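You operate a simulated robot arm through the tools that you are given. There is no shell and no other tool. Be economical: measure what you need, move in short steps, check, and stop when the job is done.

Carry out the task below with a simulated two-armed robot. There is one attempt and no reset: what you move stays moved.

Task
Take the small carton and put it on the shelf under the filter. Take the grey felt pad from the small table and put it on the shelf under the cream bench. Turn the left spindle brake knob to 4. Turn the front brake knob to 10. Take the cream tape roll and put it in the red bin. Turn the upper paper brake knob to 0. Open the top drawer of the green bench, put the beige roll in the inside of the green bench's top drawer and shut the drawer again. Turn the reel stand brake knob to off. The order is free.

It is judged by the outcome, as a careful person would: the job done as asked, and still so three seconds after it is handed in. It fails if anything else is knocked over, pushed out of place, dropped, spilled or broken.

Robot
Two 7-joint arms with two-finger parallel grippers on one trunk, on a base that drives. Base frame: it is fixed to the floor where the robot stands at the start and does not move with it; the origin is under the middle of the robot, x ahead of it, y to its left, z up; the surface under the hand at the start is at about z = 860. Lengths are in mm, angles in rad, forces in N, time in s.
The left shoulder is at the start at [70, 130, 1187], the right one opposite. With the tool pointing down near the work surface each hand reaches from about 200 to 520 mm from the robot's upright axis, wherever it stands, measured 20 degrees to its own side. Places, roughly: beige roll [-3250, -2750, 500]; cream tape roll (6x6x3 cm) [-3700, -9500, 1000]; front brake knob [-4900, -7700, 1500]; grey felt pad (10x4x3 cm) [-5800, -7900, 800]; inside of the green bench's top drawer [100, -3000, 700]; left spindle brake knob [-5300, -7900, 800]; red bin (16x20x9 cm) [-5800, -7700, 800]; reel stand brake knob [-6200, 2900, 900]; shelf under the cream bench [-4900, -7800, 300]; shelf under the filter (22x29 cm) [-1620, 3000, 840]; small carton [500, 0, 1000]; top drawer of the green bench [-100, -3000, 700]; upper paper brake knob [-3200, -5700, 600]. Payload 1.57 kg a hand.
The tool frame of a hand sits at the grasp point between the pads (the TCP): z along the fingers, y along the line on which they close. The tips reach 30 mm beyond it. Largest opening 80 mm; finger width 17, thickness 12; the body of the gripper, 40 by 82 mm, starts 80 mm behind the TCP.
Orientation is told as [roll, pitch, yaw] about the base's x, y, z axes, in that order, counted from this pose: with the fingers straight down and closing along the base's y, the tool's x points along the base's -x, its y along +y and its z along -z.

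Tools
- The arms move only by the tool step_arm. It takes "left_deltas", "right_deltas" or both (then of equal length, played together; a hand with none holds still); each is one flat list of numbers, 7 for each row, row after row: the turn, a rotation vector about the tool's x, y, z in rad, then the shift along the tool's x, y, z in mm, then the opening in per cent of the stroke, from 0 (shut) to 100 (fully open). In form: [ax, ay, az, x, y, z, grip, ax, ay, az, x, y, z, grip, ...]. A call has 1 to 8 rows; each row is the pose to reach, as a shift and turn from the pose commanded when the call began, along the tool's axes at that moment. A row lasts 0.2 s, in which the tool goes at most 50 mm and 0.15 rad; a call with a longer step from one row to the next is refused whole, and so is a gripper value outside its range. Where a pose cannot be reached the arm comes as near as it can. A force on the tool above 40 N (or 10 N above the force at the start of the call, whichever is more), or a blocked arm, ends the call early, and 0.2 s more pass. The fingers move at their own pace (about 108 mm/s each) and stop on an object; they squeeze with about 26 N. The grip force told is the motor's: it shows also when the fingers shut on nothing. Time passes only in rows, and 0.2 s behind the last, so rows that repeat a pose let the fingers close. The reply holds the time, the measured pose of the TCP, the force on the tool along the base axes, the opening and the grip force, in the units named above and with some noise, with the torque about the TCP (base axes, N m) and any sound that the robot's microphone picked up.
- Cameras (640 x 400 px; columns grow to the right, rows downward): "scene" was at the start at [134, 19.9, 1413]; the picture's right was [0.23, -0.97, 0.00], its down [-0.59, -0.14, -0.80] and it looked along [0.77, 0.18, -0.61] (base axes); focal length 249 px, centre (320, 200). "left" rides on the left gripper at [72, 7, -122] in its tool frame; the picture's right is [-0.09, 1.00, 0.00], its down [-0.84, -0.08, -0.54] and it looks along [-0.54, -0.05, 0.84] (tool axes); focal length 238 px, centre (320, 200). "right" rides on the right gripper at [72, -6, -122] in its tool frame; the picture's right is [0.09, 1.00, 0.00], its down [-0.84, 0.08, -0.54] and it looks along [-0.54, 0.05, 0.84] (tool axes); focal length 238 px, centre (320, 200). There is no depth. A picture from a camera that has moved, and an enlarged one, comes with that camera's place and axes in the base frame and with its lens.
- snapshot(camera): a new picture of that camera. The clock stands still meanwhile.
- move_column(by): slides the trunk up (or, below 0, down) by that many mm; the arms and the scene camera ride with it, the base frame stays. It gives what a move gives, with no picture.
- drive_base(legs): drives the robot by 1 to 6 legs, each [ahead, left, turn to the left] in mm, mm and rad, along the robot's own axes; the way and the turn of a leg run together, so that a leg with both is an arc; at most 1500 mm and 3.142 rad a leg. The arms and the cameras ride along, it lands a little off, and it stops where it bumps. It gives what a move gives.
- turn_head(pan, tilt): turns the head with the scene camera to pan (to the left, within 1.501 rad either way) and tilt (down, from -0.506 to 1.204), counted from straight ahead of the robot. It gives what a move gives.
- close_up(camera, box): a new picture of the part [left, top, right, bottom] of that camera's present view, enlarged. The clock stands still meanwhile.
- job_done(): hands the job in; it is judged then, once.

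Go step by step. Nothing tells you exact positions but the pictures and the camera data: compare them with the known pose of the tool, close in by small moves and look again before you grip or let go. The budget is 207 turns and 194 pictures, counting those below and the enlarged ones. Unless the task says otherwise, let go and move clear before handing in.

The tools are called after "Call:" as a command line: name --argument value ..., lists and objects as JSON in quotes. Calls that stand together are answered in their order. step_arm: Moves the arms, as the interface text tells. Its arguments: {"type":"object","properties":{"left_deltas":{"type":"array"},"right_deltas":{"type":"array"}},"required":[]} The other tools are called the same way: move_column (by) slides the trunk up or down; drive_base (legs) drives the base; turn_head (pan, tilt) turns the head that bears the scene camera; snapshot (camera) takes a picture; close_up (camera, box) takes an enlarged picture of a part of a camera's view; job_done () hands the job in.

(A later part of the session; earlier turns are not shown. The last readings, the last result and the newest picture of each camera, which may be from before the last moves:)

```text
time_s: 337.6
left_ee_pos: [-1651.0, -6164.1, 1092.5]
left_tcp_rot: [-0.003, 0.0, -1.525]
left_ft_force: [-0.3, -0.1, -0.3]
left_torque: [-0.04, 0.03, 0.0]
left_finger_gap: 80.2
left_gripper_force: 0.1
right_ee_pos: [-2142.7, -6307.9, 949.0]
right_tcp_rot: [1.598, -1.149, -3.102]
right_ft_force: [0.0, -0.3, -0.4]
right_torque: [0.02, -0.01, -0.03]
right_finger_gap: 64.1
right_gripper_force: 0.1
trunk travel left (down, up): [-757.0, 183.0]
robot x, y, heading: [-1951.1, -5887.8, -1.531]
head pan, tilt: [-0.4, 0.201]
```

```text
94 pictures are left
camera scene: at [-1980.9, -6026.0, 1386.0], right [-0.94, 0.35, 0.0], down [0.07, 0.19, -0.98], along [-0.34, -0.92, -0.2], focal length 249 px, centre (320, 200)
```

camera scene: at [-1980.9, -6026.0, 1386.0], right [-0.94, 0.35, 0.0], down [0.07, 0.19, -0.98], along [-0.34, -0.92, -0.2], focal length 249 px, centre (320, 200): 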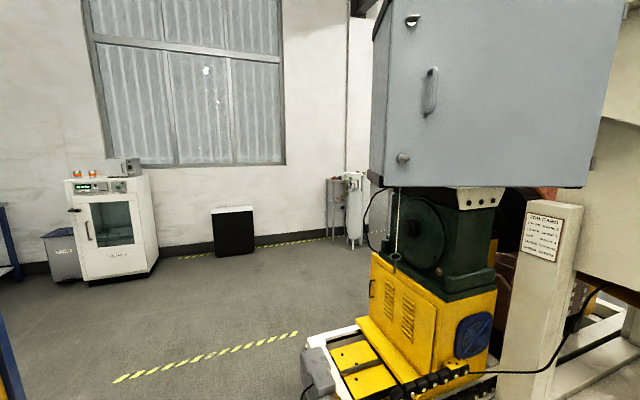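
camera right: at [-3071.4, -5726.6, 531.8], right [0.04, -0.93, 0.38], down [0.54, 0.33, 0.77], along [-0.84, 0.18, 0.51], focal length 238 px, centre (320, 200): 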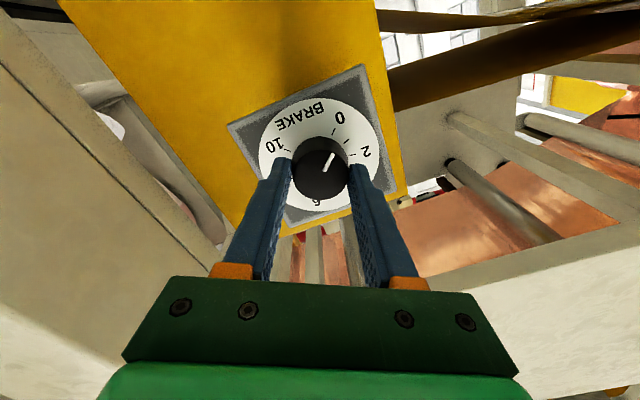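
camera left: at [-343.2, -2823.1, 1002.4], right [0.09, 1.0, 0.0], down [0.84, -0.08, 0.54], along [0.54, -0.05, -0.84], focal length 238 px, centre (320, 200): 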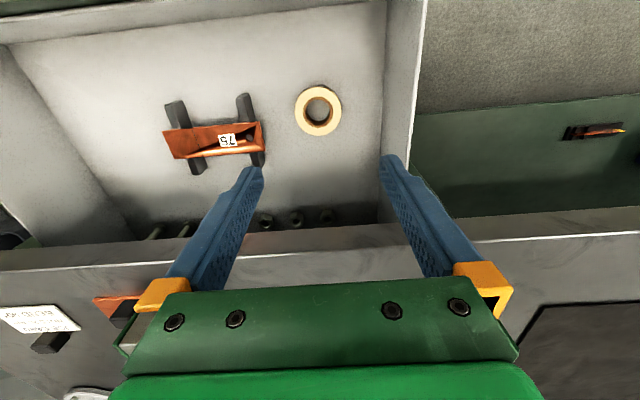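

The tape roll should be on the small stand at the far wall near (346, 180). I drive on past the yellow machine and look.

Call:
drive_base --legs '[[0, 0, -0.04], [1300, 0, 0], [900, 0, 0]]'

Call:
turn_head --pan -1.0 --tilt 0.25

Call:
snapshot --camera "scene"

```text
time_s: 348.8
left_ee_pos: [-1681.5, -8380.3, 1093.7]
left_tcp_rot: [-0.004, 0.002, -1.582]
left_ft_force: [-0.2, 0.7, 0.4]
left_torque: [-0.01, -0.04, -0.03]
left_finger_gap: 79.9
left_gripper_force: 0.1
right_ee_pos: [-2180.4, -8496.3, 949.1]
right_tcp_rot: [1.598, -1.149, 3.122]
right_ft_force: [0.3, 1.2, -0.1]
right_torque: [-0.01, -0.03, 0.03]
right_finger_gap: 64.1
right_gripper_force: 0.1
trunk travel left (down, up): [-757.0, 183.0]
robot x, y, heading: [-1962.7, -8088.7, -1.587]
head pan, tilt: [-0.4, 0.201]
```

```text
time_s: 349.8
left_ee_pos: [-1682.6, -8381.6, 1093.1]
left_tcp_rot: [-0.003, 0.0, -1.581]
left_ft_force: [-0.9, 0.1, -0.2]
left_torque: [0.03, -0.02, -0.01]
left_finger_gap: 79.9
left_gripper_force: 0.1
right_ee_pos: [-2181.2, -8495.8, 948.9]
right_tcp_rot: [1.595, -1.151, 3.122]
right_ft_force: [-0.6, -0.1, 0.5]
right_torque: [0.0, 0.0, -0.02]
right_finger_gap: 64.2
right_gripper_force: 0.2
trunk travel left (down, up): [-757.0, 183.0]
robot x, y, heading: [-1964.5, -8089.8, -1.586]
head pan, tilt: [-1.0, 0.25]
```

```text
93 pictures are left
camera scene: at [-2044.4, -8188.5, 1381.6], right [-0.53, 0.85, 0.0], down [0.21, 0.13, -0.97], along [-0.82, -0.51, -0.25], focal length 249 px, centre (320, 200)
```

scene: 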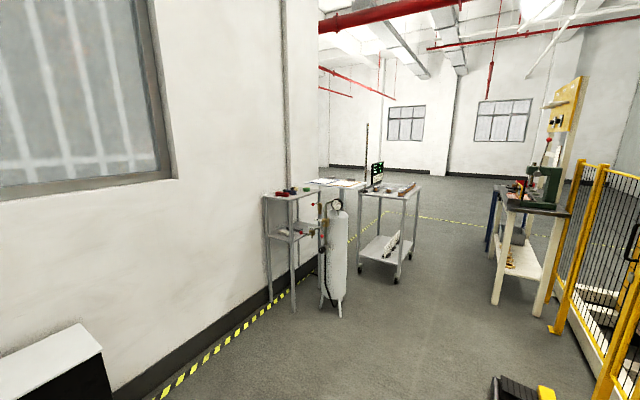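

Call:
close_up --camera "scene" --box '[240, 160, 440, 310]'

Call:
close_up --camera "scene" --box '[450, 80, 610, 330]'

```text
2.67 times, centred on (340, 235) of scene
camera zoom: at [-2044.4, -8188.5, 1381.6], right [-0.53, 0.85, 0.0], down [0.21, 0.13, -0.97], along [-0.82, -0.51, -0.25], focal length 664 px, centre (267, 107)
```

zoom: 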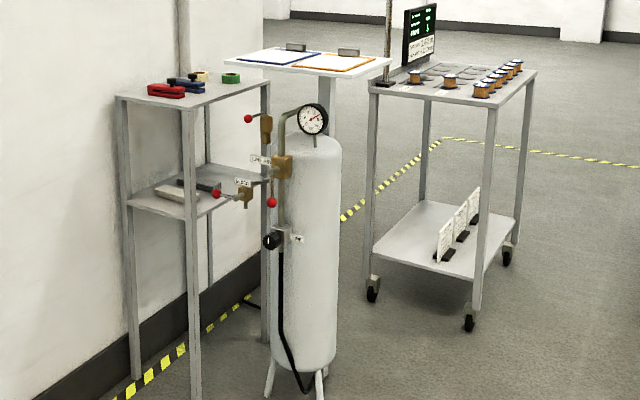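

```text
1.60 times, centred on (530, 205) of scene
camera zoom: at [-2044.4, -8188.5, 1381.6], right [-0.53, 0.85, 0.0], down [0.21, 0.13, -0.97], along [-0.82, -0.51, -0.25], focal length 398 px, centre (-16, 192)
```

zoom: 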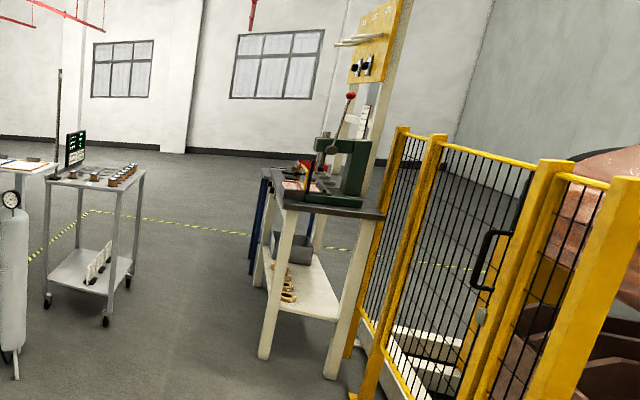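

The cream tape is at the back of the wall stand's top (≈ (−3672, −9445, 950)), behind an air tank. I'll come in diagonally with the right arm, so I first turn the right hand back to pointing down.

Call:
step_arm --right_deltas '[0.03, 0.14, -0.03, 0, 0, 0, 64, 0.06, 0.28, -0.06, 0, 0, 0, 64, 0.09, 0.42, -0.09, 0, 0, 0, 80, 0.12, 0.56, -0.12, 0, 0, 0, 80, 0.149, 0.7, -0.149, 0, 0, 0, 80, 0.179, 0.84, -0.179, 0, 0, 0, 80, 0.209, 0.98, -0.209, 0, 0, 0, 100, 0.238, 1.12, -0.238, 0, 0, 0, 100]'

Call:
step_arm --right_deltas '[0.03, 0.14, -0.03, 0, 0, 0, 100, 0.06, 0.28, -0.06, 0, 0, 0, 100, 0.09, 0.42, -0.09, 0, 0, 0, 100]' --left_deltas '[0, 0, 0, 40, 0, 0, 100, 0, 0, 0, 60, -40, 0, 100, 0, 0, 0, 60, -80, 0, 100]'

```text
time_s: 351.6
left_ee_pos: [-1681.7, -8381.4, 1092.7]
left_tcp_rot: [-0.004, -0.002, -1.582]
left_ft_force: [0.5, -0.6, 0.7]
left_torque: [0.04, 0.0, 0.0]
left_finger_gap: 79.9
left_gripper_force: 0.0
right_ee_pos: [-2180.0, -8497.0, 947.0]
right_tcp_rot: [0.118, -0.425, -1.684]
right_ft_force: [-0.3, 0.3, 0.5]
right_torque: [-0.03, -0.01, 0.02]
right_finger_gap: 79.7
right_gripper_force: 0.1
trunk travel left (down, up): [-757.0, 183.0]
robot x, y, heading: [-1964.8, -8088.0, -1.589]
head pan, tilt: [-1.0, 0.25]
```

```text
time_s: 352.4
left_ee_pos: [-1763.7, -8319.8, 1090.7]
left_tcp_rot: [-0.003, 0.002, -1.58]
left_ft_force: [1.1, -1.6, -0.6]
left_torque: [0.0, -0.04, 0.01]
left_finger_gap: 79.8
left_gripper_force: 0.0
right_ee_pos: [-2181.9, -8497.0, 947.8]
right_tcp_rot: [0.003, -0.013, -1.567]
right_ft_force: [-0.4, -0.8, 0.4]
right_torque: [0.01, 0.01, -0.01]
right_finger_gap: 79.7
right_gripper_force: 0.0
trunk travel left (down, up): [-757.0, 183.0]
robot x, y, heading: [-1962.7, -8091.0, -1.582]
head pan, tilt: [-1.0, 0.25]
```

The right hand points down again. I raise the trunk, drive near the stand and turn to the diagonal heading.

Call:
move_column --by 150

Call:
drive_base --legs '[[890, -1180, 0], [0, 0, -0.56]]'

Call:
turn_head --pan -0.2 --tilt 0.5

Call:
snapshot --camera "scene"

Call:
snapshot --camera "right"

```text
time_s: 354.2
left_ee_pos: [-1761.0, -8319.0, 1242.4]
left_tcp_rot: [-0.004, 0.001, -1.58]
left_ft_force: [1.3, 0.1, 0.7]
left_torque: [0.01, 0.01, -0.01]
left_finger_gap: 79.9
left_gripper_force: 0.0
right_ee_pos: [-2181.6, -8495.8, 1098.8]
right_tcp_rot: [0.002, -0.014, -1.568]
right_ft_force: [-0.1, -0.3, 0.5]
right_torque: [-0.01, 0.01, -0.01]
right_finger_gap: 80.1
right_gripper_force: 0.0
trunk travel left (down, up): [-907.0, 33.0]
robot x, y, heading: [-1965.7, -8090.1, -1.583]
head pan, tilt: [-1.0, 0.25]
```

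```text
time_s: 363.1
left_ee_pos: [-3117.8, -9261.1, 1240.6]
left_tcp_rot: [-0.005, 0.0, -2.145]
left_ft_force: [-0.3, 0.6, -0.3]
left_torque: [0.01, 0.0, 0.0]
left_finger_gap: 80.1
left_gripper_force: 0.0
right_ee_pos: [-3566.8, -9186.3, 1097.9]
right_tcp_rot: [0.003, -0.017, -2.133]
right_ft_force: [0.4, 0.5, 0.4]
right_torque: [0.0, 0.0, -0.01]
right_finger_gap: 80.1
right_gripper_force: 0.0
trunk travel left (down, up): [-907.0, 33.0]
robot x, y, heading: [-3165.3, -8960.8, -2.155]
head pan, tilt: [-1.0, 0.25]
```

```text
time_s: 364.2
left_ee_pos: [-3116.8, -9262.0, 1241.6]
left_tcp_rot: [-0.001, -0.001, -2.147]
left_ft_force: [-0.1, 0.1, 0.3]
left_torque: [-0.02, -0.03, 0.02]
left_finger_gap: 80.0
left_gripper_force: 0.1
right_ee_pos: [-3567.4, -9185.9, 1098.8]
right_tcp_rot: [0.002, -0.017, -2.134]
right_ft_force: [-0.2, 0.1, 0.2]
right_torque: [-0.01, -0.01, -0.02]
right_finger_gap: 80.2
right_gripper_force: 0.0
trunk travel left (down, up): [-907.0, 33.0]
robot x, y, heading: [-3162.5, -8958.3, -2.155]
head pan, tilt: [-0.201, 0.499]
```

```text
90 pictures are left
camera scene: at [-3257.9, -9064.8, 1508.5], right [-0.71, 0.7, 0.0], down [0.34, 0.34, -0.88], along [-0.62, -0.62, -0.48], focal length 249 px, centre (320, 200)
```

scene: 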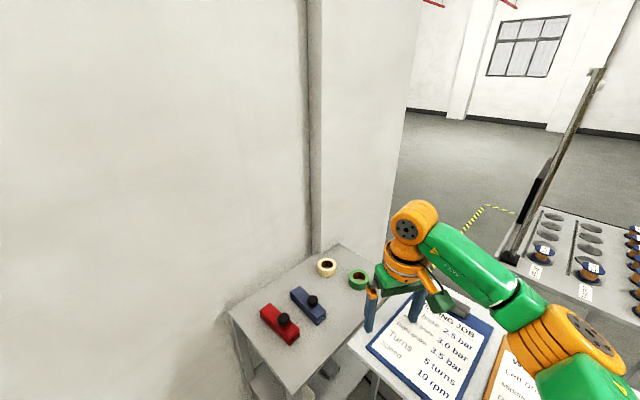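

```text
89 pictures are left
camera right: at [-3534.0, -9119.4, 1219.4], right [0.89, -0.45, 0.0], down [-0.38, -0.74, 0.56], along [-0.25, -0.5, -0.83], focal length 238 px, centre (320, 200)
```

right: 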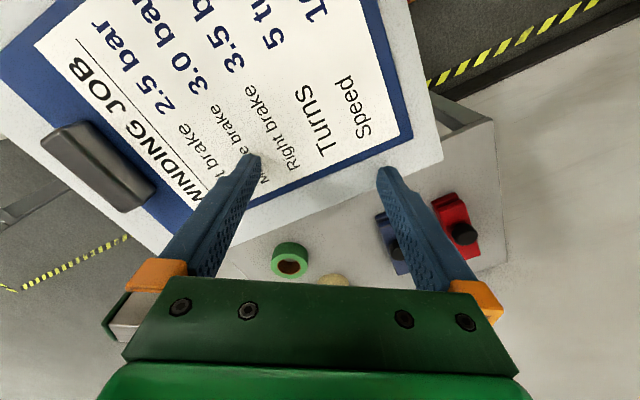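

The tape's top is at (−3683, −9463, 950); the clipboard table beside it is at z ≈ 1060 and the wall at y ≈ −9560. I raise the hand, tilt it forward 0.3 rad for wall clearance, and drive in.

Call:
move_column --by 30

Call:
step_arm --right_deltas '[0, -0.14, 0, 0, 0, -15, 100, 0, -0.28, 0, 0, 0, -30, 100, 0, -0.3, 0, 0, 0, -40, 100]'

Call:
drive_base --legs '[[225, 50, 0]]'

Call:
snapshot --camera "right"

Call:
snapshot --camera "scene"

```text
time_s: 365.0
left_ee_pos: [-3117.6, -9261.2, 1272.5]
left_tcp_rot: [-0.003, 0.0, -2.146]
left_ft_force: [0.2, 0.2, 0.1]
left_torque: [0.03, -0.02, -0.01]
left_finger_gap: 79.8
left_gripper_force: 0.2
right_ee_pos: [-3566.9, -9184.8, 1128.9]
right_tcp_rot: [0.004, -0.016, -2.135]
right_ft_force: [0.2, -0.3, -0.4]
right_torque: [0.0, 0.04, 0.0]
right_finger_gap: 80.0
right_gripper_force: 0.1
trunk travel left (down, up): [-937.0, 3.0]
robot x, y, heading: [-3165.0, -8956.7, -2.15]
head pan, tilt: [-0.201, 0.499]
```

```text
time_s: 365.8
left_ee_pos: [-3118.2, -9260.1, 1271.8]
left_tcp_rot: [-0.004, 0.0, -2.146]
left_ft_force: [0.0, 0.7, -0.2]
left_torque: [-0.01, 0.02, -0.04]
left_finger_gap: 80.2
left_gripper_force: 0.1
right_ee_pos: [-3567.7, -9184.8, 1169.9]
right_tcp_rot: [0.002, -0.317, -2.131]
right_ft_force: [-1.2, -0.4, 0.5]
right_torque: [-0.03, 0.02, -0.03]
right_finger_gap: 80.1
right_gripper_force: 0.0
trunk travel left (down, up): [-937.0, 3.0]
robot x, y, heading: [-3159.7, -8962.3, -2.151]
head pan, tilt: [-0.201, 0.499]
```

```text
time_s: 367.5
left_ee_pos: [-3200.5, -9451.0, 1271.6]
left_tcp_rot: [-0.003, 0.001, -2.214]
left_ft_force: [-1.2, -0.3, 0.7]
left_torque: [0.02, -0.22, 0.01]
left_finger_gap: 79.9
left_gripper_force: 0.1
right_ee_pos: [-3642.3, -9344.6, 1166.5]
right_tcp_rot: [0.003, -0.314, -2.2]
right_ft_force: [-0.4, 1.5, -0.2]
right_torque: [-0.18, -0.02, 0.04]
right_finger_gap: 79.9
right_gripper_force: 0.2
trunk travel left (down, up): [-937.0, 3.0]
robot x, y, heading: [-3226.1, -9146.6, -2.214]
head pan, tilt: [-0.201, 0.499]
```

```text
88 pictures are left
camera right: at [-3587.0, -9255.4, 1261.7], right [0.86, -0.51, -0.03], down [-0.31, -0.55, 0.77], along [-0.41, -0.66, -0.63], focal length 238 px, centre (320, 200)
```

right: 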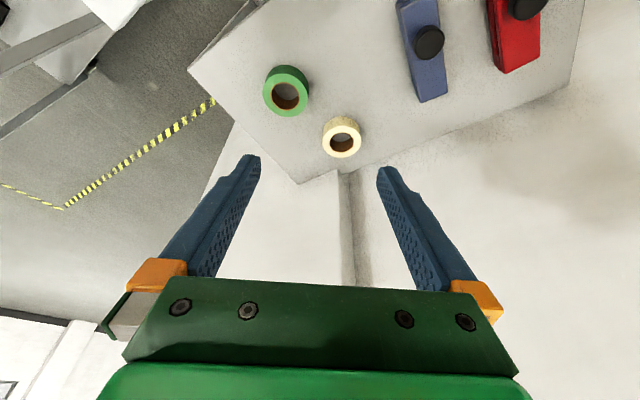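

```text
87 pictures are left
camera scene: at [-3328.1, -9246.9, 1538.1], right [-0.66, 0.75, 0.0], down [0.36, 0.32, -0.88], along [-0.66, -0.58, -0.48], focal length 249 px, centre (320, 200)
```

scene: 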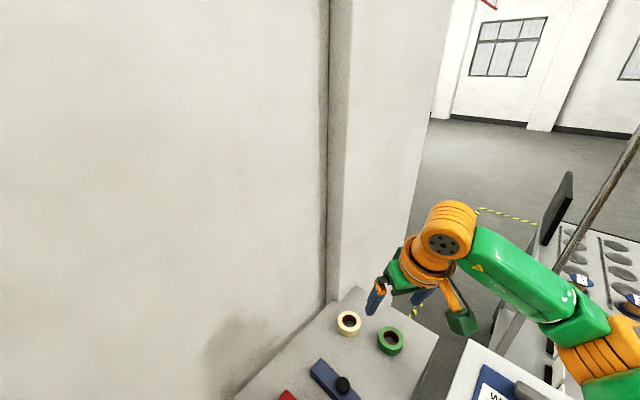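

Both views agree on the tape at (−3684, −9466). I retract the left hand from the wall, drive 60 mm ahead, and move the right hand over the tape.

Call:
step_arm --left_deltas '[0, 0, 0, 45, 0, 0, 100, 0, 0, 0, 80, 0, 0, 100]'

Call:
drive_base --legs '[[60, 0, 0]]'

Call:
step_arm --right_deltas '[0, 0, 0, -29, 18, 10, 100, 0, 0, 0, -59, 37, 19, 100, 0, 0, 0, -44, 37, 66, 100, 0, 0, 0, -29, 37, 113, 100]'

Call:
snapshot --camera "right"

Call:
snapshot --camera "scene"

```text
time_s: 368.1
left_ee_pos: [-3147.8, -9383.8, 1274.4]
left_tcp_rot: [-0.003, -0.005, -2.214]
left_ft_force: [-0.1, 0.6, -0.2]
left_torque: [0.0, 0.0, 0.0]
left_finger_gap: 80.0
left_gripper_force: 0.1
right_ee_pos: [-3639.5, -9341.5, 1170.3]
right_tcp_rot: [0.002, -0.316, -2.198]
right_ft_force: [-0.6, 0.8, 0.1]
right_torque: [-0.02, 0.0, 0.02]
right_finger_gap: 79.9
right_gripper_force: 0.0
trunk travel left (down, up): [-937.0, 3.0]
robot x, y, heading: [-3225.3, -9143.4, -2.216]
head pan, tilt: [-0.201, 0.499]
```

```text
time_s: 369.2
left_ee_pos: [-3159.2, -9403.9, 1275.1]
left_tcp_rot: [-0.005, 0.001, -2.293]
left_ft_force: [0.2, -0.2, -0.3]
left_torque: [0.03, -0.01, 0.02]
left_finger_gap: 80.0
left_gripper_force: 0.1
right_ee_pos: [-3646.6, -9321.8, 1169.5]
right_tcp_rot: [0.005, -0.317, -2.277]
right_ft_force: [-0.1, -0.6, 0.3]
right_torque: [-0.05, -0.01, 0.0]
right_finger_gap: 80.0
right_gripper_force: 0.1
trunk travel left (down, up): [-937.0, 3.0]
robot x, y, heading: [-3215.7, -9156.7, -2.295]
head pan, tilt: [-0.201, 0.499]
stopped in leg 1: the robot was blocked; the commanded pose is now the measured one
```

```text
time_s: 370.2
left_ee_pos: [-3159.5, -9404.1, 1275.3]
left_tcp_rot: [-0.003, 0.0, -2.295]
left_ft_force: [0.1, 0.4, -0.7]
left_torque: [0.0, -0.01, 0.0]
left_finger_gap: 80.0
left_gripper_force: 0.2
right_ee_pos: [-3661.0, -9391.0, 1071.0]
right_tcp_rot: [0.003, -0.314, -2.28]
right_ft_force: [-0.4, -0.7, -0.7]
right_torque: [-0.01, 0.0, -0.01]
right_finger_gap: 80.2
right_gripper_force: 0.1
trunk travel left (down, up): [-937.0, 3.0]
robot x, y, heading: [-3217.3, -9158.9, -2.298]
head pan, tilt: [-0.201, 0.499]
```

```text
86 pictures are left
camera right: at [-3598.0, -9306.2, 1164.8], right [0.81, -0.58, -0.03], down [-0.35, -0.53, 0.78], along [-0.46, -0.62, -0.63], focal length 238 px, centre (320, 200)
```

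right: 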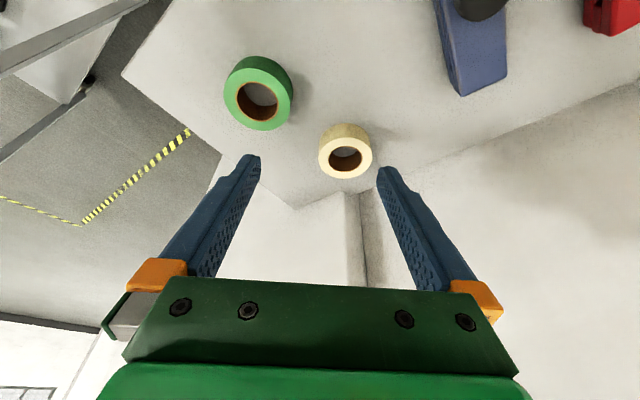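

```text
85 pictures are left
camera scene: at [-3324.0, -9248.5, 1538.4], right [-0.6, 0.8, 0.0], down [0.38, 0.29, -0.88], along [-0.7, -0.53, -0.48], focal length 249 px, centre (320, 200)
```

scene: 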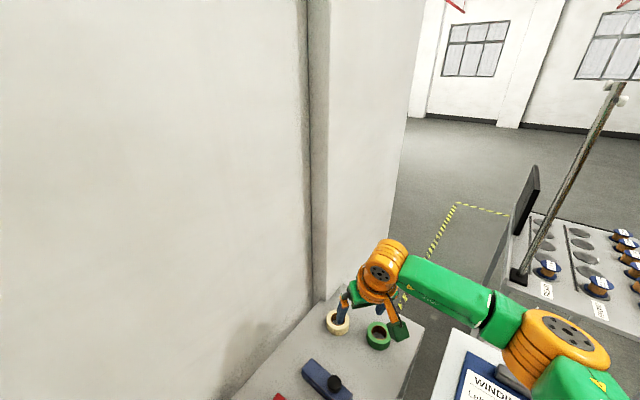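

The base touched the stand's leg region (nothing shifted: the tape's position is unchanged). I back off a touch, turn left slightly, and instead tilt the hand further forward for extra reach.

Call:
drive_base --legs '[[-10, 0, 0], [0, 0, 0.08]]'

Call:
step_arm --right_deltas '[0, -0.14, 0, 0, 0, 0, 100, 0, -0.28, 0, 0, 0, 0, 100]'

Call:
snapshot --camera "right"

```text
time_s: 371.4
left_ee_pos: [-3132.1, -9389.3, 1275.2]
left_tcp_rot: [-0.004, -0.001, -2.21]
left_ft_force: [0.2, 0.3, -0.8]
left_torque: [-0.03, 0.0, -0.02]
left_finger_gap: 80.1
left_gripper_force: 0.1
right_ee_pos: [-3634.4, -9417.9, 1071.7]
right_tcp_rot: [0.005, -0.317, -2.196]
right_ft_force: [0.0, 0.1, 0.9]
right_torque: [0.01, -0.05, -0.03]
right_finger_gap: 79.9
right_gripper_force: 0.0
trunk travel left (down, up): [-937.0, 3.0]
robot x, y, heading: [-3210.7, -9153.3, -2.217]
head pan, tilt: [-0.201, 0.499]
```

```text
time_s: 372.0
left_ee_pos: [-3131.9, -9390.3, 1275.2]
left_tcp_rot: [-0.002, -0.001, -2.211]
left_ft_force: [-0.5, -0.2, 0.0]
left_torque: [-0.02, -0.03, 0.0]
left_finger_gap: 80.1
left_gripper_force: 0.0
right_ee_pos: [-3632.1, -9419.2, 1072.6]
right_tcp_rot: [0.003, -0.598, -2.201]
right_ft_force: [-1.2, -0.7, -0.7]
right_torque: [-0.01, 0.01, 0.02]
right_finger_gap: 79.8
right_gripper_force: 0.1
trunk travel left (down, up): [-937.0, 3.0]
robot x, y, heading: [-3208.1, -9150.3, -2.216]
head pan, tilt: [-0.201, 0.499]
```

```text
84 pictures are left
camera right: at [-3564.0, -9310.9, 1132.7], right [0.85, -0.52, -0.05], down [-0.17, -0.36, 0.92], along [-0.5, -0.77, -0.39], focal length 238 px, centre (320, 200)
```

right: 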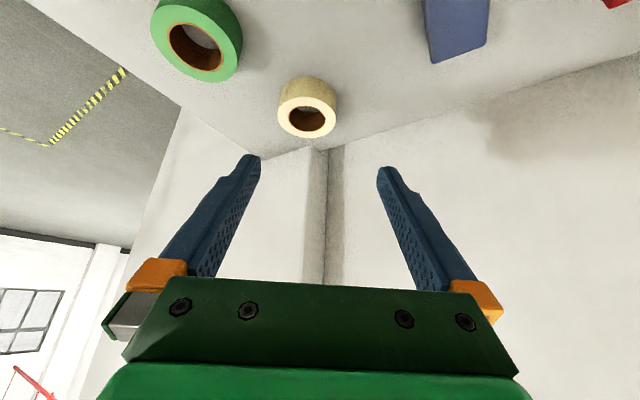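

I lower the trunk 70 mm and move the hand 60 mm ahead and 15 mm right, then check.

Call:
move_column --by -70

Call:
step_arm --right_deltas '[0, 0, 0, -25, -8, 17, 100, 0, 0, 0, -50, -15, 34, 100, 0, 0, 0, -50, -15, 34, 100]'

Call:
snapshot --camera "right"

Call:
snapshot --camera "scene"

```text
time_s: 373.1
left_ee_pos: [-3131.4, -9391.9, 1203.6]
left_tcp_rot: [-0.003, -0.002, -2.212]
left_ft_force: [-0.6, 0.4, 0.0]
left_torque: [0.03, 0.0, -0.04]
left_finger_gap: 79.8
left_gripper_force: 0.1
right_ee_pos: [-3632.2, -9419.9, 1002.1]
right_tcp_rot: [0.002, -0.594, -2.197]
right_ft_force: [0.1, 0.4, 0.0]
right_torque: [-0.02, 0.02, 0.01]
right_finger_gap: 80.2
right_gripper_force: 0.1
trunk travel left (down, up): [-867.0, 73.0]
robot x, y, heading: [-3207.3, -9147.3, -2.213]
head pan, tilt: [-0.201, 0.499]
```

```text
time_s: 373.9
left_ee_pos: [-3131.3, -9390.6, 1203.9]
left_tcp_rot: [-0.004, -0.002, -2.212]
left_ft_force: [-0.6, 0.3, 0.0]
left_torque: [-0.01, 0.01, 0.0]
left_finger_gap: 79.9
left_gripper_force: 0.0
right_ee_pos: [-3678.3, -9460.5, 1002.7]
right_tcp_rot: [0.001, -0.596, -2.199]
right_ft_force: [0.6, -0.8, -0.1]
right_torque: [0.02, 0.01, 0.01]
right_finger_gap: 80.0
right_gripper_force: 0.0
trunk travel left (down, up): [-867.0, 73.0]
robot x, y, heading: [-3212.1, -9151.7, -2.211]
head pan, tilt: [-0.201, 0.499]
```

```text
83 pictures are left
camera right: at [-3609.5, -9352.9, 1063.3], right [0.85, -0.52, -0.05], down [-0.17, -0.36, 0.92], along [-0.5, -0.77, -0.39], focal length 238 px, centre (320, 200)
```

right: 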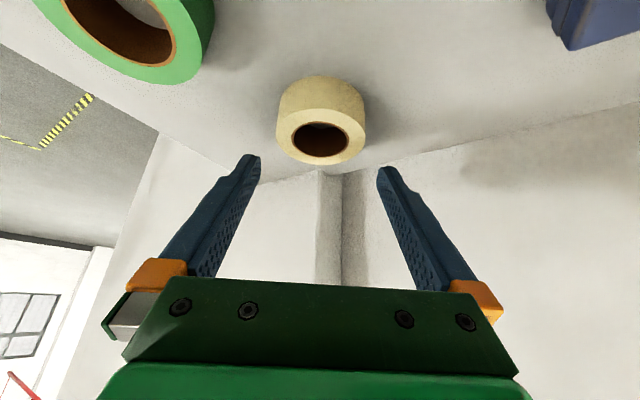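

```text
82 pictures are left
camera scene: at [-3307.9, -9249.6, 1468.5], right [-0.66, 0.75, 0.0], down [0.36, 0.32, -0.88], along [-0.66, -0.58, -0.48], focal length 249 px, centre (320, 200)
```

scene: 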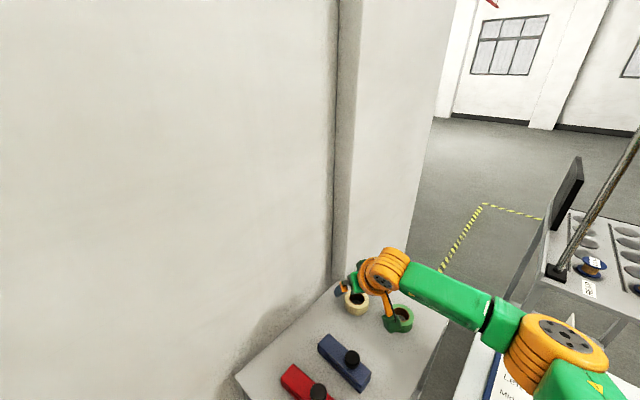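

Well centred. I descend 46 mm and close.

Call:
step_arm --right_deltas '[0, 0, 0, 13, -1, 19, 100, 0, 0, 0, 23, -1, 33, 100, 0, 0, 0, 26, -1, 38, 100, 0, 0, 0, 26, -1, 38, 0, 0, 0, 0, 26, -1, 38, 0]'

Call:
snapshot --camera "right"

```text
time_s: 374.6
left_ee_pos: [-3128.0, -9387.5, 1205.5]
left_tcp_rot: [-0.006, -0.006, -2.212]
left_ft_force: [0.2, 0.7, -0.2]
left_torque: [0.02, -0.03, 0.01]
left_finger_gap: 79.9
left_gripper_force: 0.0
right_ee_pos: [-3679.9, -9459.3, 971.8]
right_tcp_rot: [0.003, -0.625, -2.2]
right_ft_force: [4.9, 5.8, 13.3]
right_torque: [0.37, 0.39, -0.41]
right_finger_gap: 79.3
right_gripper_force: 0.1
trunk travel left (down, up): [-867.0, 73.0]
robot x, y, heading: [-3208.2, -9149.9, -2.218]
head pan, tilt: [-0.201, 0.499]
stopped in row 3 (right hand): the force on the tool passed its limit at 48 N (the readings are from after the stop); the commanded pose is now the measured one
```

```text
81 pictures are left
camera right: at [-3609.4, -9351.1, 1028.1], right [0.85, -0.52, -0.05], down [-0.15, -0.34, 0.93], along [-0.5, -0.78, -0.36], focal length 238 px, centre (320, 200)
```

right: 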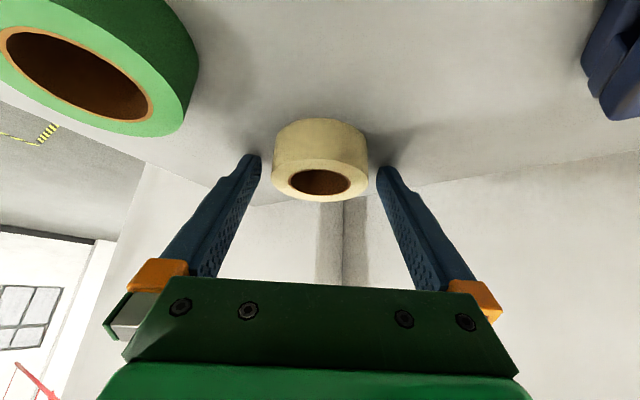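

The tips touched the shelf (≈ 940). The tape is between the fingers; I lift 2 mm and close.

Call:
step_arm --right_deltas '[0, 0, 0, -1, 0, -2, 100, 0, 0, 0, -1, 0, -2, 0, 0, 0, 0, -1, 0, -2, 0, 0, 0, 0, -1, 0, -2, 0]'

Call:
move_column --by 70

Call:
snapshot --camera "right"

```text
time_s: 375.6
left_ee_pos: [-3130.6, -9387.9, 1205.2]
left_tcp_rot: [-0.003, -0.005, -2.212]
left_ft_force: [1.1, 0.2, -0.2]
left_torque: [0.0, 0.0, 0.0]
left_finger_gap: 80.1
left_gripper_force: 0.0
right_ee_pos: [-3682.4, -9461.4, 970.3]
right_tcp_rot: [0.003, -0.623, -2.199]
right_ft_force: [-4.2, 4.4, 14.6]
right_torque: [0.23, 0.52, -0.22]
right_finger_gap: 54.4
right_gripper_force: 26.1
trunk travel left (down, up): [-867.0, 73.0]
robot x, y, heading: [-3208.5, -9147.4, -2.221]
head pan, tilt: [-0.201, 0.499]
```

```text
time_s: 376.7
left_ee_pos: [-3133.2, -9393.4, 1274.3]
left_tcp_rot: [-0.004, 0.0, -2.211]
left_ft_force: [-0.7, 0.1, 0.3]
left_torque: [-0.01, 0.03, -0.04]
left_finger_gap: 80.3
left_gripper_force: 0.1
right_ee_pos: [-3684.0, -9464.3, 1038.5]
right_tcp_rot: [0.003, -0.615, -2.197]
right_ft_force: [0.2, -0.2, -0.3]
right_torque: [0.01, 0.01, -0.01]
right_finger_gap: 54.3
right_gripper_force: 25.8
trunk travel left (down, up): [-937.0, 3.0]
robot x, y, heading: [-3211.2, -9150.6, -2.214]
head pan, tilt: [-0.201, 0.499]
```

```text
80 pictures are left
camera right: at [-3614.0, -9355.7, 1096.2], right [0.85, -0.52, -0.05], down [-0.16, -0.34, 0.93], along [-0.5, -0.78, -0.37], focal length 238 px, centre (320, 200)
```

right: 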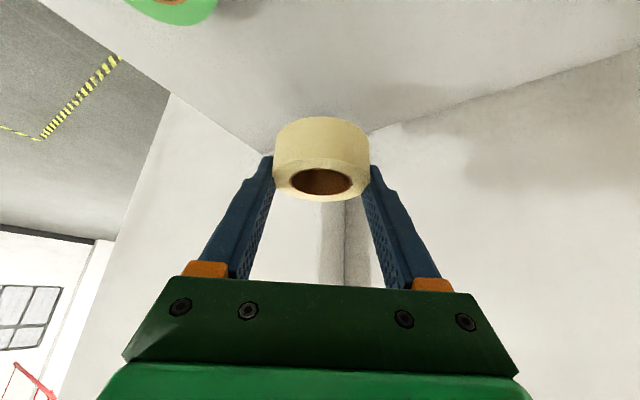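

Tape held. I raise the hand above the clipboard table and back out.

Call:
step_arm --right_deltas '[0, 0, 0, -19, 0, -27, 0, 0, 0, 0, -38, 0, -54, 0, 0, 0, 0, -58, 0, -82, 0, 0, 0, 0, -58, 0, -82, 0]'

Call:
drive_base --legs '[[-450, 0, 0]]'

Call:
turn_head --pan -1.0 --tilt 0.2

Call:
snapshot --camera "scene"

```text
time_s: 377.7
left_ee_pos: [-3132.4, -9392.9, 1274.9]
left_tcp_rot: [-0.003, 0.0, -2.211]
left_ft_force: [0.1, -0.3, -0.3]
left_torque: [0.0, -0.03, -0.02]
left_finger_gap: 79.9
left_gripper_force: 0.0
right_ee_pos: [-3685.7, -9463.7, 1138.7]
right_tcp_rot: [0.003, -0.617, -2.196]
right_ft_force: [1.3, 0.2, -1.1]
right_torque: [0.02, -0.02, 0.01]
right_finger_gap: 54.2
right_gripper_force: 26.3
trunk travel left (down, up): [-937.0, 3.0]
robot x, y, heading: [-3208.9, -9152.0, -2.216]
head pan, tilt: [-0.201, 0.499]
```

```text
time_s: 380.4
left_ee_pos: [-2858.9, -9028.3, 1273.6]
left_tcp_rot: [-0.002, 0.003, -2.203]
left_ft_force: [0.4, 0.7, -0.5]
left_torque: [0.0, 0.01, -0.01]
left_finger_gap: 80.2
left_gripper_force: 0.0
right_ee_pos: [-3412.0, -9102.5, 1138.4]
right_tcp_rot: [0.004, -0.615, -2.191]
right_ft_force: [-0.4, 0.3, -0.5]
right_torque: [0.01, -0.01, 0.01]
right_finger_gap: 54.2
right_gripper_force: 26.5
trunk travel left (down, up): [-937.0, 3.0]
robot x, y, heading: [-2938.1, -8782.9, -2.208]
head pan, tilt: [-0.201, 0.499]
```

```text
time_s: 381.6
left_ee_pos: [-2857.7, -9027.6, 1275.6]
left_tcp_rot: [-0.005, 0.0, -2.204]
left_ft_force: [0.6, -0.4, 0.1]
left_torque: [0.01, -0.01, 0.01]
left_finger_gap: 79.9
left_gripper_force: 0.2
right_ee_pos: [-3410.0, -9101.7, 1139.6]
right_tcp_rot: [0.003, -0.616, -2.192]
right_ft_force: [-0.1, 0.7, -0.8]
right_torque: [-0.01, 0.0, 0.0]
right_finger_gap: 53.9
right_gripper_force: 26.0
trunk travel left (down, up): [-937.0, 3.0]
robot x, y, heading: [-2936.5, -8785.5, -2.207]
head pan, tilt: [-1.0, 0.201]
```

```text
79 pictures are left
camera scene: at [-3060.1, -8818.5, 1566.1], right [0.07, 1.0, 0.0], down [0.2, -0.01, -0.98], along [-0.98, 0.07, -0.2], focal length 249 px, centre (320, 200)
```

scene: 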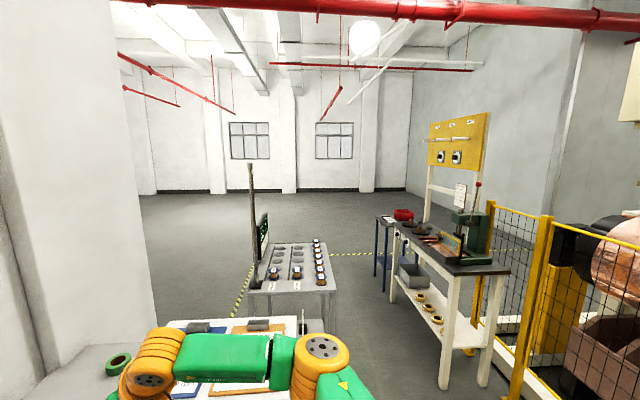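

Tape secured. The cream bench runs along x −4390…−5390 (front y ≈ −7900), with the blue side table and red bin beyond; a cart stands opposite. I turn to −x, retract the right hand a little, and drive to the aisle's entrance.

Call:
step_arm --right_deltas '[0, 0, 0, 40, 0, -28, 0, 0, 0, 0, 80, 0, -56, 0, 0, 0, 0, 120, 0, -84, 0, 0, 0, 0, 140, 0, -98, 0]'

Call:
drive_base --legs '[[0, 0, -0.935], [950, -465, 0]]'

Call:
turn_head --pan -0.5 --tilt 0.35

Call:
snapshot --camera "scene"

```text
time_s: 382.6
left_ee_pos: [-2856.0, -9023.7, 1275.2]
left_tcp_rot: [-0.004, -0.002, -2.204]
left_ft_force: [-0.1, 0.2, -0.2]
left_torque: [-0.01, 0.0, 0.0]
left_finger_gap: 80.1
left_gripper_force: 0.1
right_ee_pos: [-3310.8, -8960.5, 1140.7]
right_tcp_rot: [0.002, -0.618, -2.194]
right_ft_force: [-0.3, -0.8, -0.3]
right_torque: [0.0, -0.02, 0.0]
right_finger_gap: 54.1
right_gripper_force: 26.1
trunk travel left (down, up): [-937.0, 3.0]
robot x, y, heading: [-2932.0, -8784.1, -2.21]
head pan, tilt: [-1.0, 0.201]
```

```text
time_s: 390.4
left_ee_pos: [-4039.0, -8508.2, 1275.2]
left_tcp_rot: [-0.005, -0.001, -3.136]
left_ft_force: [-0.7, 0.9, 0.1]
left_torque: [0.02, 0.0, -0.03]
left_finger_gap: 80.0
left_gripper_force: 0.0
right_ee_pos: [-4258.2, -8106.9, 1141.0]
right_tcp_rot: [0.002, -0.616, -3.124]
right_ft_force: [0.7, 0.2, -0.3]
right_torque: [-0.02, 0.0, 0.02]
right_finger_gap: 54.0
right_gripper_force: 25.7
trunk travel left (down, up): [-937.0, 3.0]
robot x, y, heading: [-3892.7, -8301.5, -3.143]
head pan, tilt: [-1.0, 0.201]
```

```text
time_s: 391.4
left_ee_pos: [-4039.9, -8510.2, 1274.8]
left_tcp_rot: [-0.003, -0.001, -3.137]
left_ft_force: [-0.2, 0.3, -0.5]
left_torque: [0.06, -0.01, 0.04]
left_finger_gap: 79.9
left_gripper_force: 0.1
right_ee_pos: [-4258.4, -8106.0, 1139.6]
right_tcp_rot: [0.002, -0.618, -3.121]
right_ft_force: [-0.1, -0.3, -0.4]
right_torque: [0.02, 0.0, 0.01]
right_finger_gap: 54.2
right_gripper_force: 26.7
trunk travel left (down, up): [-937.0, 3.0]
robot x, y, heading: [-3892.4, -8302.7, -3.138]
head pan, tilt: [-0.499, 0.351]
```

```text
78 pictures are left
camera scene: at [-4025.6, -8256.8, 1552.1], right [0.48, 0.88, 0.0], down [0.3, -0.16, -0.94], along [-0.82, 0.45, -0.34], focal length 249 px, centre (320, 200)
```

scene: 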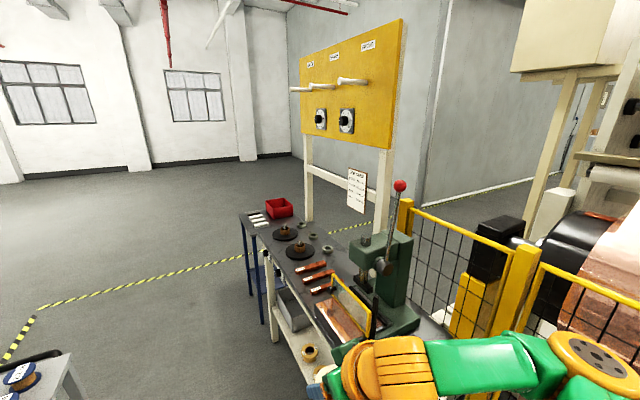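

Call:
close_up --camera "scene" --box '[280, 10, 420, 150]'

Call:
close_up --camera "scene" --box '[225, 180, 385, 320]'

```text
2.86 times, centred on (350, 80) of scene
camera zoom: at [-4025.6, -8256.8, 1552.1], right [0.48, 0.88, 0.0], down [0.3, -0.16, -0.94], along [-0.82, 0.45, -0.34], focal length 712 px, centre (234, 543)
```

zoom: 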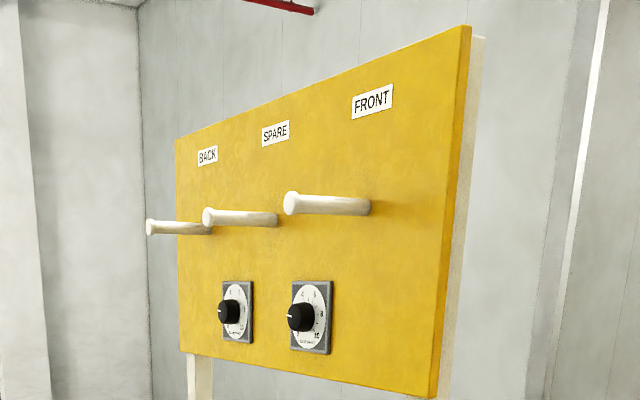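

```text
2.86 times, centred on (305, 250) of scene
camera zoom: at [-4025.6, -8256.8, 1552.1], right [0.48, 0.88, 0.0], down [0.3, -0.16, -0.94], along [-0.82, 0.45, -0.34], focal length 712 px, centre (363, 57)
```

zoom: 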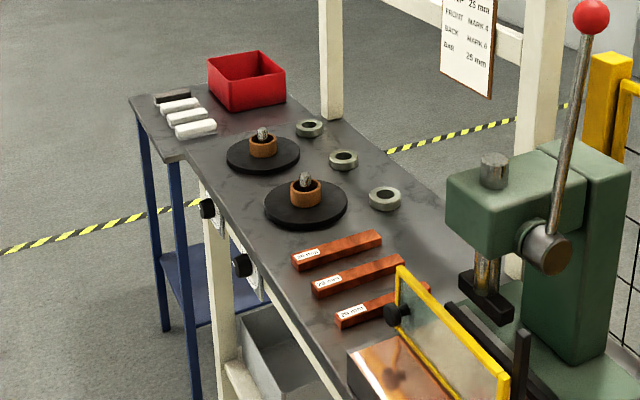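

BACK / SPARE / FRONT labels are above two dials on the yellow panel; the two spindle knobs are on the bench's front apron; pads and red bin are on the blue table. I drive along the bench to the blue table and face it (+y).

Call:
drive_base --legs '[[1030, 40, 0], [1030, 0, 0]]'

Call:
turn_head --pan -1.2 --tilt 0.5

Call:
snapshot --camera "scene"

```text
time_s: 401.6
left_ee_pos: [-6098.2, -8531.0, 1275.3]
left_tcp_rot: [-0.003, -0.002, 3.128]
left_ft_force: [-0.3, 0.4, 0.8]
left_torque: [0.0, 0.0, -0.01]
left_finger_gap: 80.4
left_gripper_force: 0.0
right_ee_pos: [-6309.2, -8124.5, 1140.8]
right_tcp_rot: [0.005, -0.618, 3.139]
right_ft_force: [0.1, -0.4, -0.7]
right_torque: [-0.01, 0.0, 0.0]
right_finger_gap: 54.2
right_gripper_force: 26.1
trunk travel left (down, up): [-937.0, 3.0]
robot x, y, heading: [-5948.6, -8325.0, 3.12]
head pan, tilt: [-0.499, 0.351]
```

```text
time_s: 402.7
left_ee_pos: [-6099.8, -8530.6, 1275.2]
left_tcp_rot: [-0.003, -0.001, 3.125]
left_ft_force: [0.6, 0.5, -0.2]
left_torque: [0.0, -0.01, -0.02]
left_finger_gap: 79.9
left_gripper_force: 0.1
right_ee_pos: [-6312.2, -8124.3, 1140.3]
right_tcp_rot: [0.002, -0.617, 3.139]
right_ft_force: [0.1, 0.8, -0.3]
right_torque: [0.04, 0.0, 0.03]
right_finger_gap: 54.0
right_gripper_force: 25.9
trunk travel left (down, up): [-937.0, 3.0]
robot x, y, heading: [-5949.1, -8328.9, 3.125]
head pan, tilt: [-1.201, 0.499]
```

```text
75 pictures are left
camera scene: at [-6031.8, -8240.2, 1538.4], right [0.94, 0.35, 0.0], down [0.17, -0.45, -0.88], along [-0.3, 0.82, -0.48], focal length 249 px, centre (320, 200)
```

scene: 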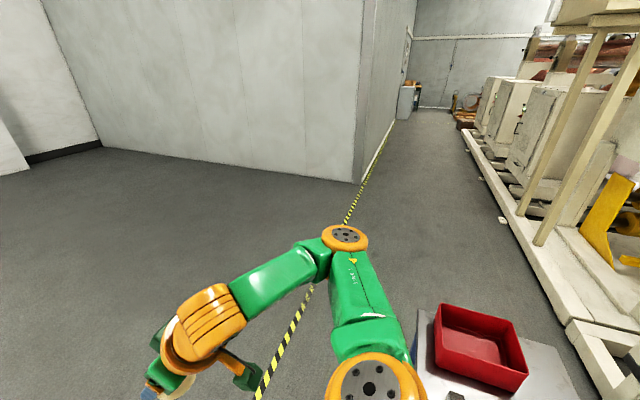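

The bin is at about (−5748, −7690). I turn to face +y and move up to the table.

Call:
drive_base --legs '[[0, 0, -1.553], [110, 0, 0]]'

Call:
turn_head --pan -0.2 --tilt 0.7

Call:
snapshot --camera "scene"

Call:
snapshot --camera "right"

```text
time_s: 407.6
left_ee_pos: [-6160.7, -8078.5, 1275.4]
left_tcp_rot: [-0.004, -0.008, 1.586]
left_ft_force: [0.3, -0.9, 0.3]
left_torque: [0.06, -0.02, -0.02]
left_finger_gap: 80.0
left_gripper_force: 0.0
right_ee_pos: [-5757.3, -7853.3, 1142.1]
right_tcp_rot: [0.004, -0.623, 1.598]
right_ft_force: [0.3, -0.8, 0.2]
right_torque: [0.04, -0.01, 0.0]
right_finger_gap: 54.3
right_gripper_force: 26.4
trunk travel left (down, up): [-937.0, 3.0]
robot x, y, heading: [-5950.2, -8215.9, 1.581]
head pan, tilt: [-1.201, 0.499]
```

```text
time_s: 408.9
left_ee_pos: [-6159.6, -8071.1, 1275.9]
left_tcp_rot: [-0.003, -0.001, 1.585]
left_ft_force: [-0.4, -0.2, -0.5]
left_torque: [-0.01, 0.01, -0.04]
left_finger_gap: 79.9
left_gripper_force: 0.0
right_ee_pos: [-5756.8, -7848.1, 1140.8]
right_tcp_rot: [0.003, -0.617, 1.598]
right_ft_force: [0.0, -0.6, 0.4]
right_torque: [0.0, -0.01, 0.01]
right_finger_gap: 54.3
right_gripper_force: 26.5
trunk travel left (down, up): [-937.0, 3.0]
robot x, y, heading: [-5950.0, -8215.5, 1.58]
head pan, tilt: [-0.201, 0.7]
```

```text
74 pictures are left
camera scene: at [-5935.7, -8082.4, 1520.8], right [0.98, -0.19, 0.0], down [-0.12, -0.63, -0.77], along [0.14, 0.75, -0.64], focal length 249 px, centre (320, 200)
```

scene: 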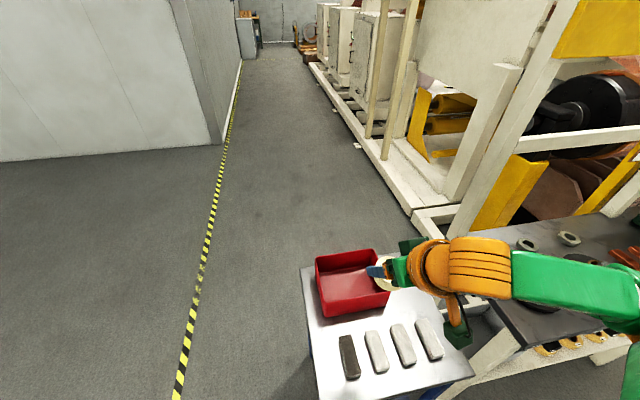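

```text
73 pictures are left
camera right: at [-5748.3, -7976.7, 1198.2], right [-0.99, -0.1, -0.05], down [-0.09, 0.37, 0.93], along [-0.08, 0.92, -0.37], focal length 238 px, centre (320, 200)
```

right: 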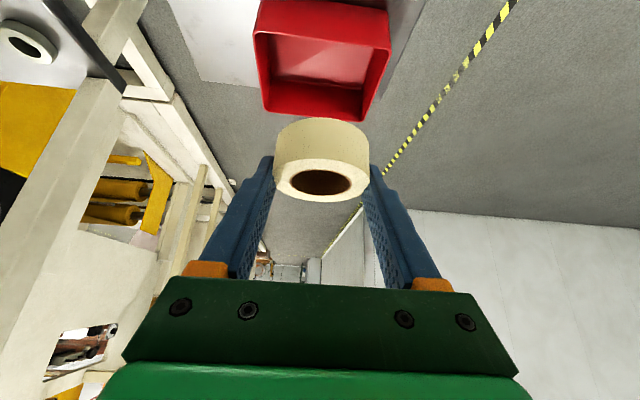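

The bin's centre is near (−5768, −7675). I extend the arm over it.

Call:
step_arm --right_deltas '[0, 0, 0, -36, 2, 25, 0, 0, 0, 0, -71, 5, 50, 0, 0, 0, 0, -106, 7, 75, 0, 0, 0, 0, -141, 9, 100, 0, 0, 0, 0, -141, 9, 100, 0]'

Call:
snapshot --camera "right"

Call:
snapshot --camera "scene"

```text
time_s: 410.1
left_ee_pos: [-6159.9, -8069.2, 1275.2]
left_tcp_rot: [-0.005, 0.0, 1.584]
left_ft_force: [0.4, 0.9, -0.4]
left_torque: [0.0, -0.02, -0.02]
left_finger_gap: 80.0
left_gripper_force: 0.1
right_ee_pos: [-5773.1, -7674.6, 1140.2]
right_tcp_rot: [0.002, -0.617, 1.6]
right_ft_force: [0.8, 0.0, -1.0]
right_torque: [-0.01, -0.02, 0.01]
right_finger_gap: 54.2
right_gripper_force: 25.9
trunk travel left (down, up): [-937.0, 3.0]
robot x, y, heading: [-5951.0, -8213.5, 1.587]
head pan, tilt: [-0.201, 0.7]
```

```text
72 pictures are left
camera right: at [-5761.7, -7803.7, 1199.3], right [-0.99, -0.11, -0.05], down [-0.09, 0.37, 0.93], along [-0.08, 0.92, -0.37], focal length 238 px, centre (320, 200)
```

right: 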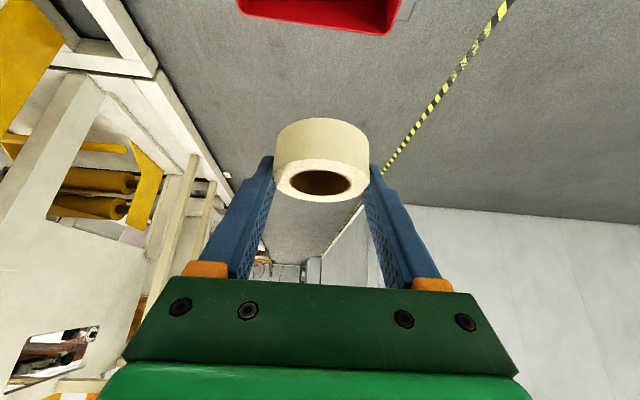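

```text
71 pictures are left
camera scene: at [-5935.9, -8081.0, 1520.7], right [0.98, -0.19, 0.0], down [-0.12, -0.63, -0.76], along [0.14, 0.75, -0.64], focal length 249 px, centre (320, 200)
```

scene: 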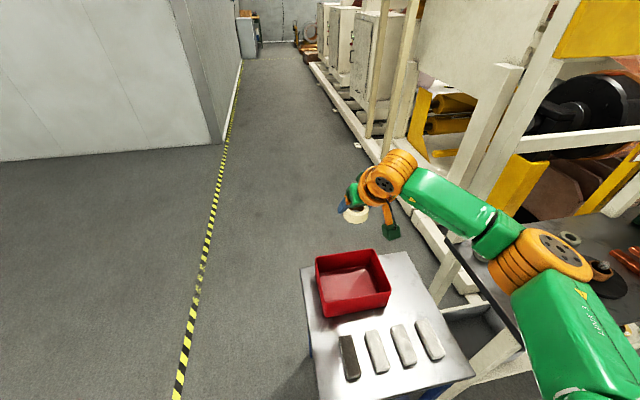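

The tape is over the bin's centre. I lower the trunk into the bin.

Call:
move_column --by -240

Call:
snapshot --camera "scene"

```text
time_s: 412.6
left_ee_pos: [-6159.4, -8070.4, 1034.9]
left_tcp_rot: [-0.004, 0.003, 1.586]
left_ft_force: [0.4, 0.8, 0.0]
left_torque: [0.03, 0.02, 0.0]
left_finger_gap: 80.1
left_gripper_force: 0.0
right_ee_pos: [-5771.5, -7675.0, 900.6]
right_tcp_rot: [0.003, -0.618, 1.599]
right_ft_force: [0.5, 0.2, -1.9]
right_torque: [0.01, -0.02, 0.01]
right_finger_gap: 54.1
right_gripper_force: 25.5
trunk travel left (down, up): [-697.0, 243.0]
robot x, y, heading: [-5952.3, -8215.1, 1.581]
head pan, tilt: [-0.201, 0.7]
```

```text
70 pictures are left
camera scene: at [-5935.8, -8081.4, 1280.7], right [0.98, -0.19, 0.0], down [-0.12, -0.63, -0.76], along [0.14, 0.75, -0.64], focal length 249 px, centre (320, 200)
```

scene: 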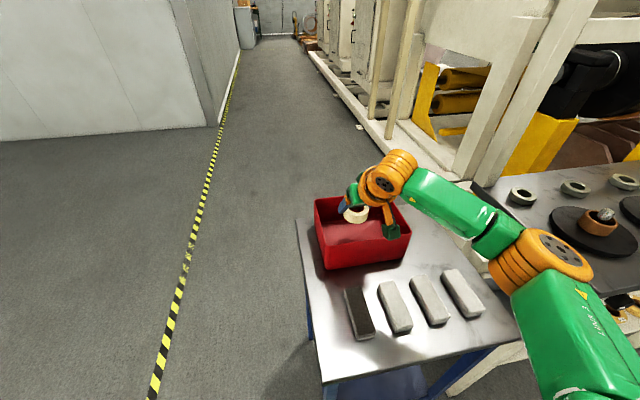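

Call:
move_column --by -40

Call:
close_up --camera "scene" --box '[290, 130, 450, 280]'

```text
time_s: 413.4
left_ee_pos: [-6159.7, -8070.5, 996.4]
left_tcp_rot: [-0.002, 0.001, 1.587]
left_ft_force: [0.6, -1.0, 0.8]
left_torque: [-0.03, -0.05, -0.03]
left_finger_gap: 79.9
left_gripper_force: 0.1
right_ee_pos: [-5771.3, -7675.1, 861.3]
right_tcp_rot: [0.004, -0.617, 1.599]
right_ft_force: [-0.7, -0.6, -1.0]
right_torque: [0.0, -0.05, -0.02]
right_finger_gap: 54.1
right_gripper_force: 26.2
trunk travel left (down, up): [-657.0, 283.0]
robot x, y, heading: [-5951.5, -8214.1, 1.579]
head pan, tilt: [-0.201, 0.7]
```

```text
2.67 times, centred on (370, 205) of scene
camera zoom: at [-5935.8, -8081.5, 1240.6], right [0.98, -0.19, 0.0], down [-0.12, -0.63, -0.76], along [0.14, 0.75, -0.64], focal length 664 px, centre (187, 187)
```

zoom: 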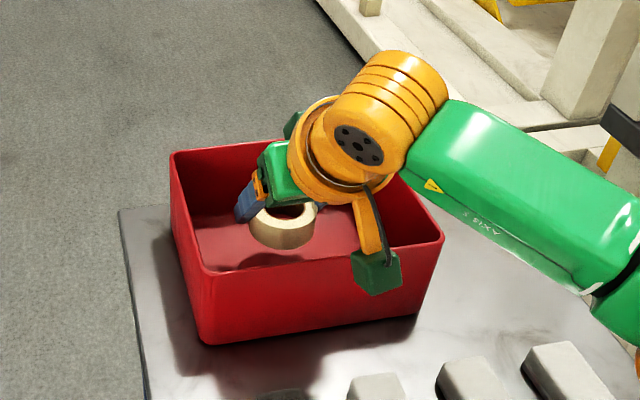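

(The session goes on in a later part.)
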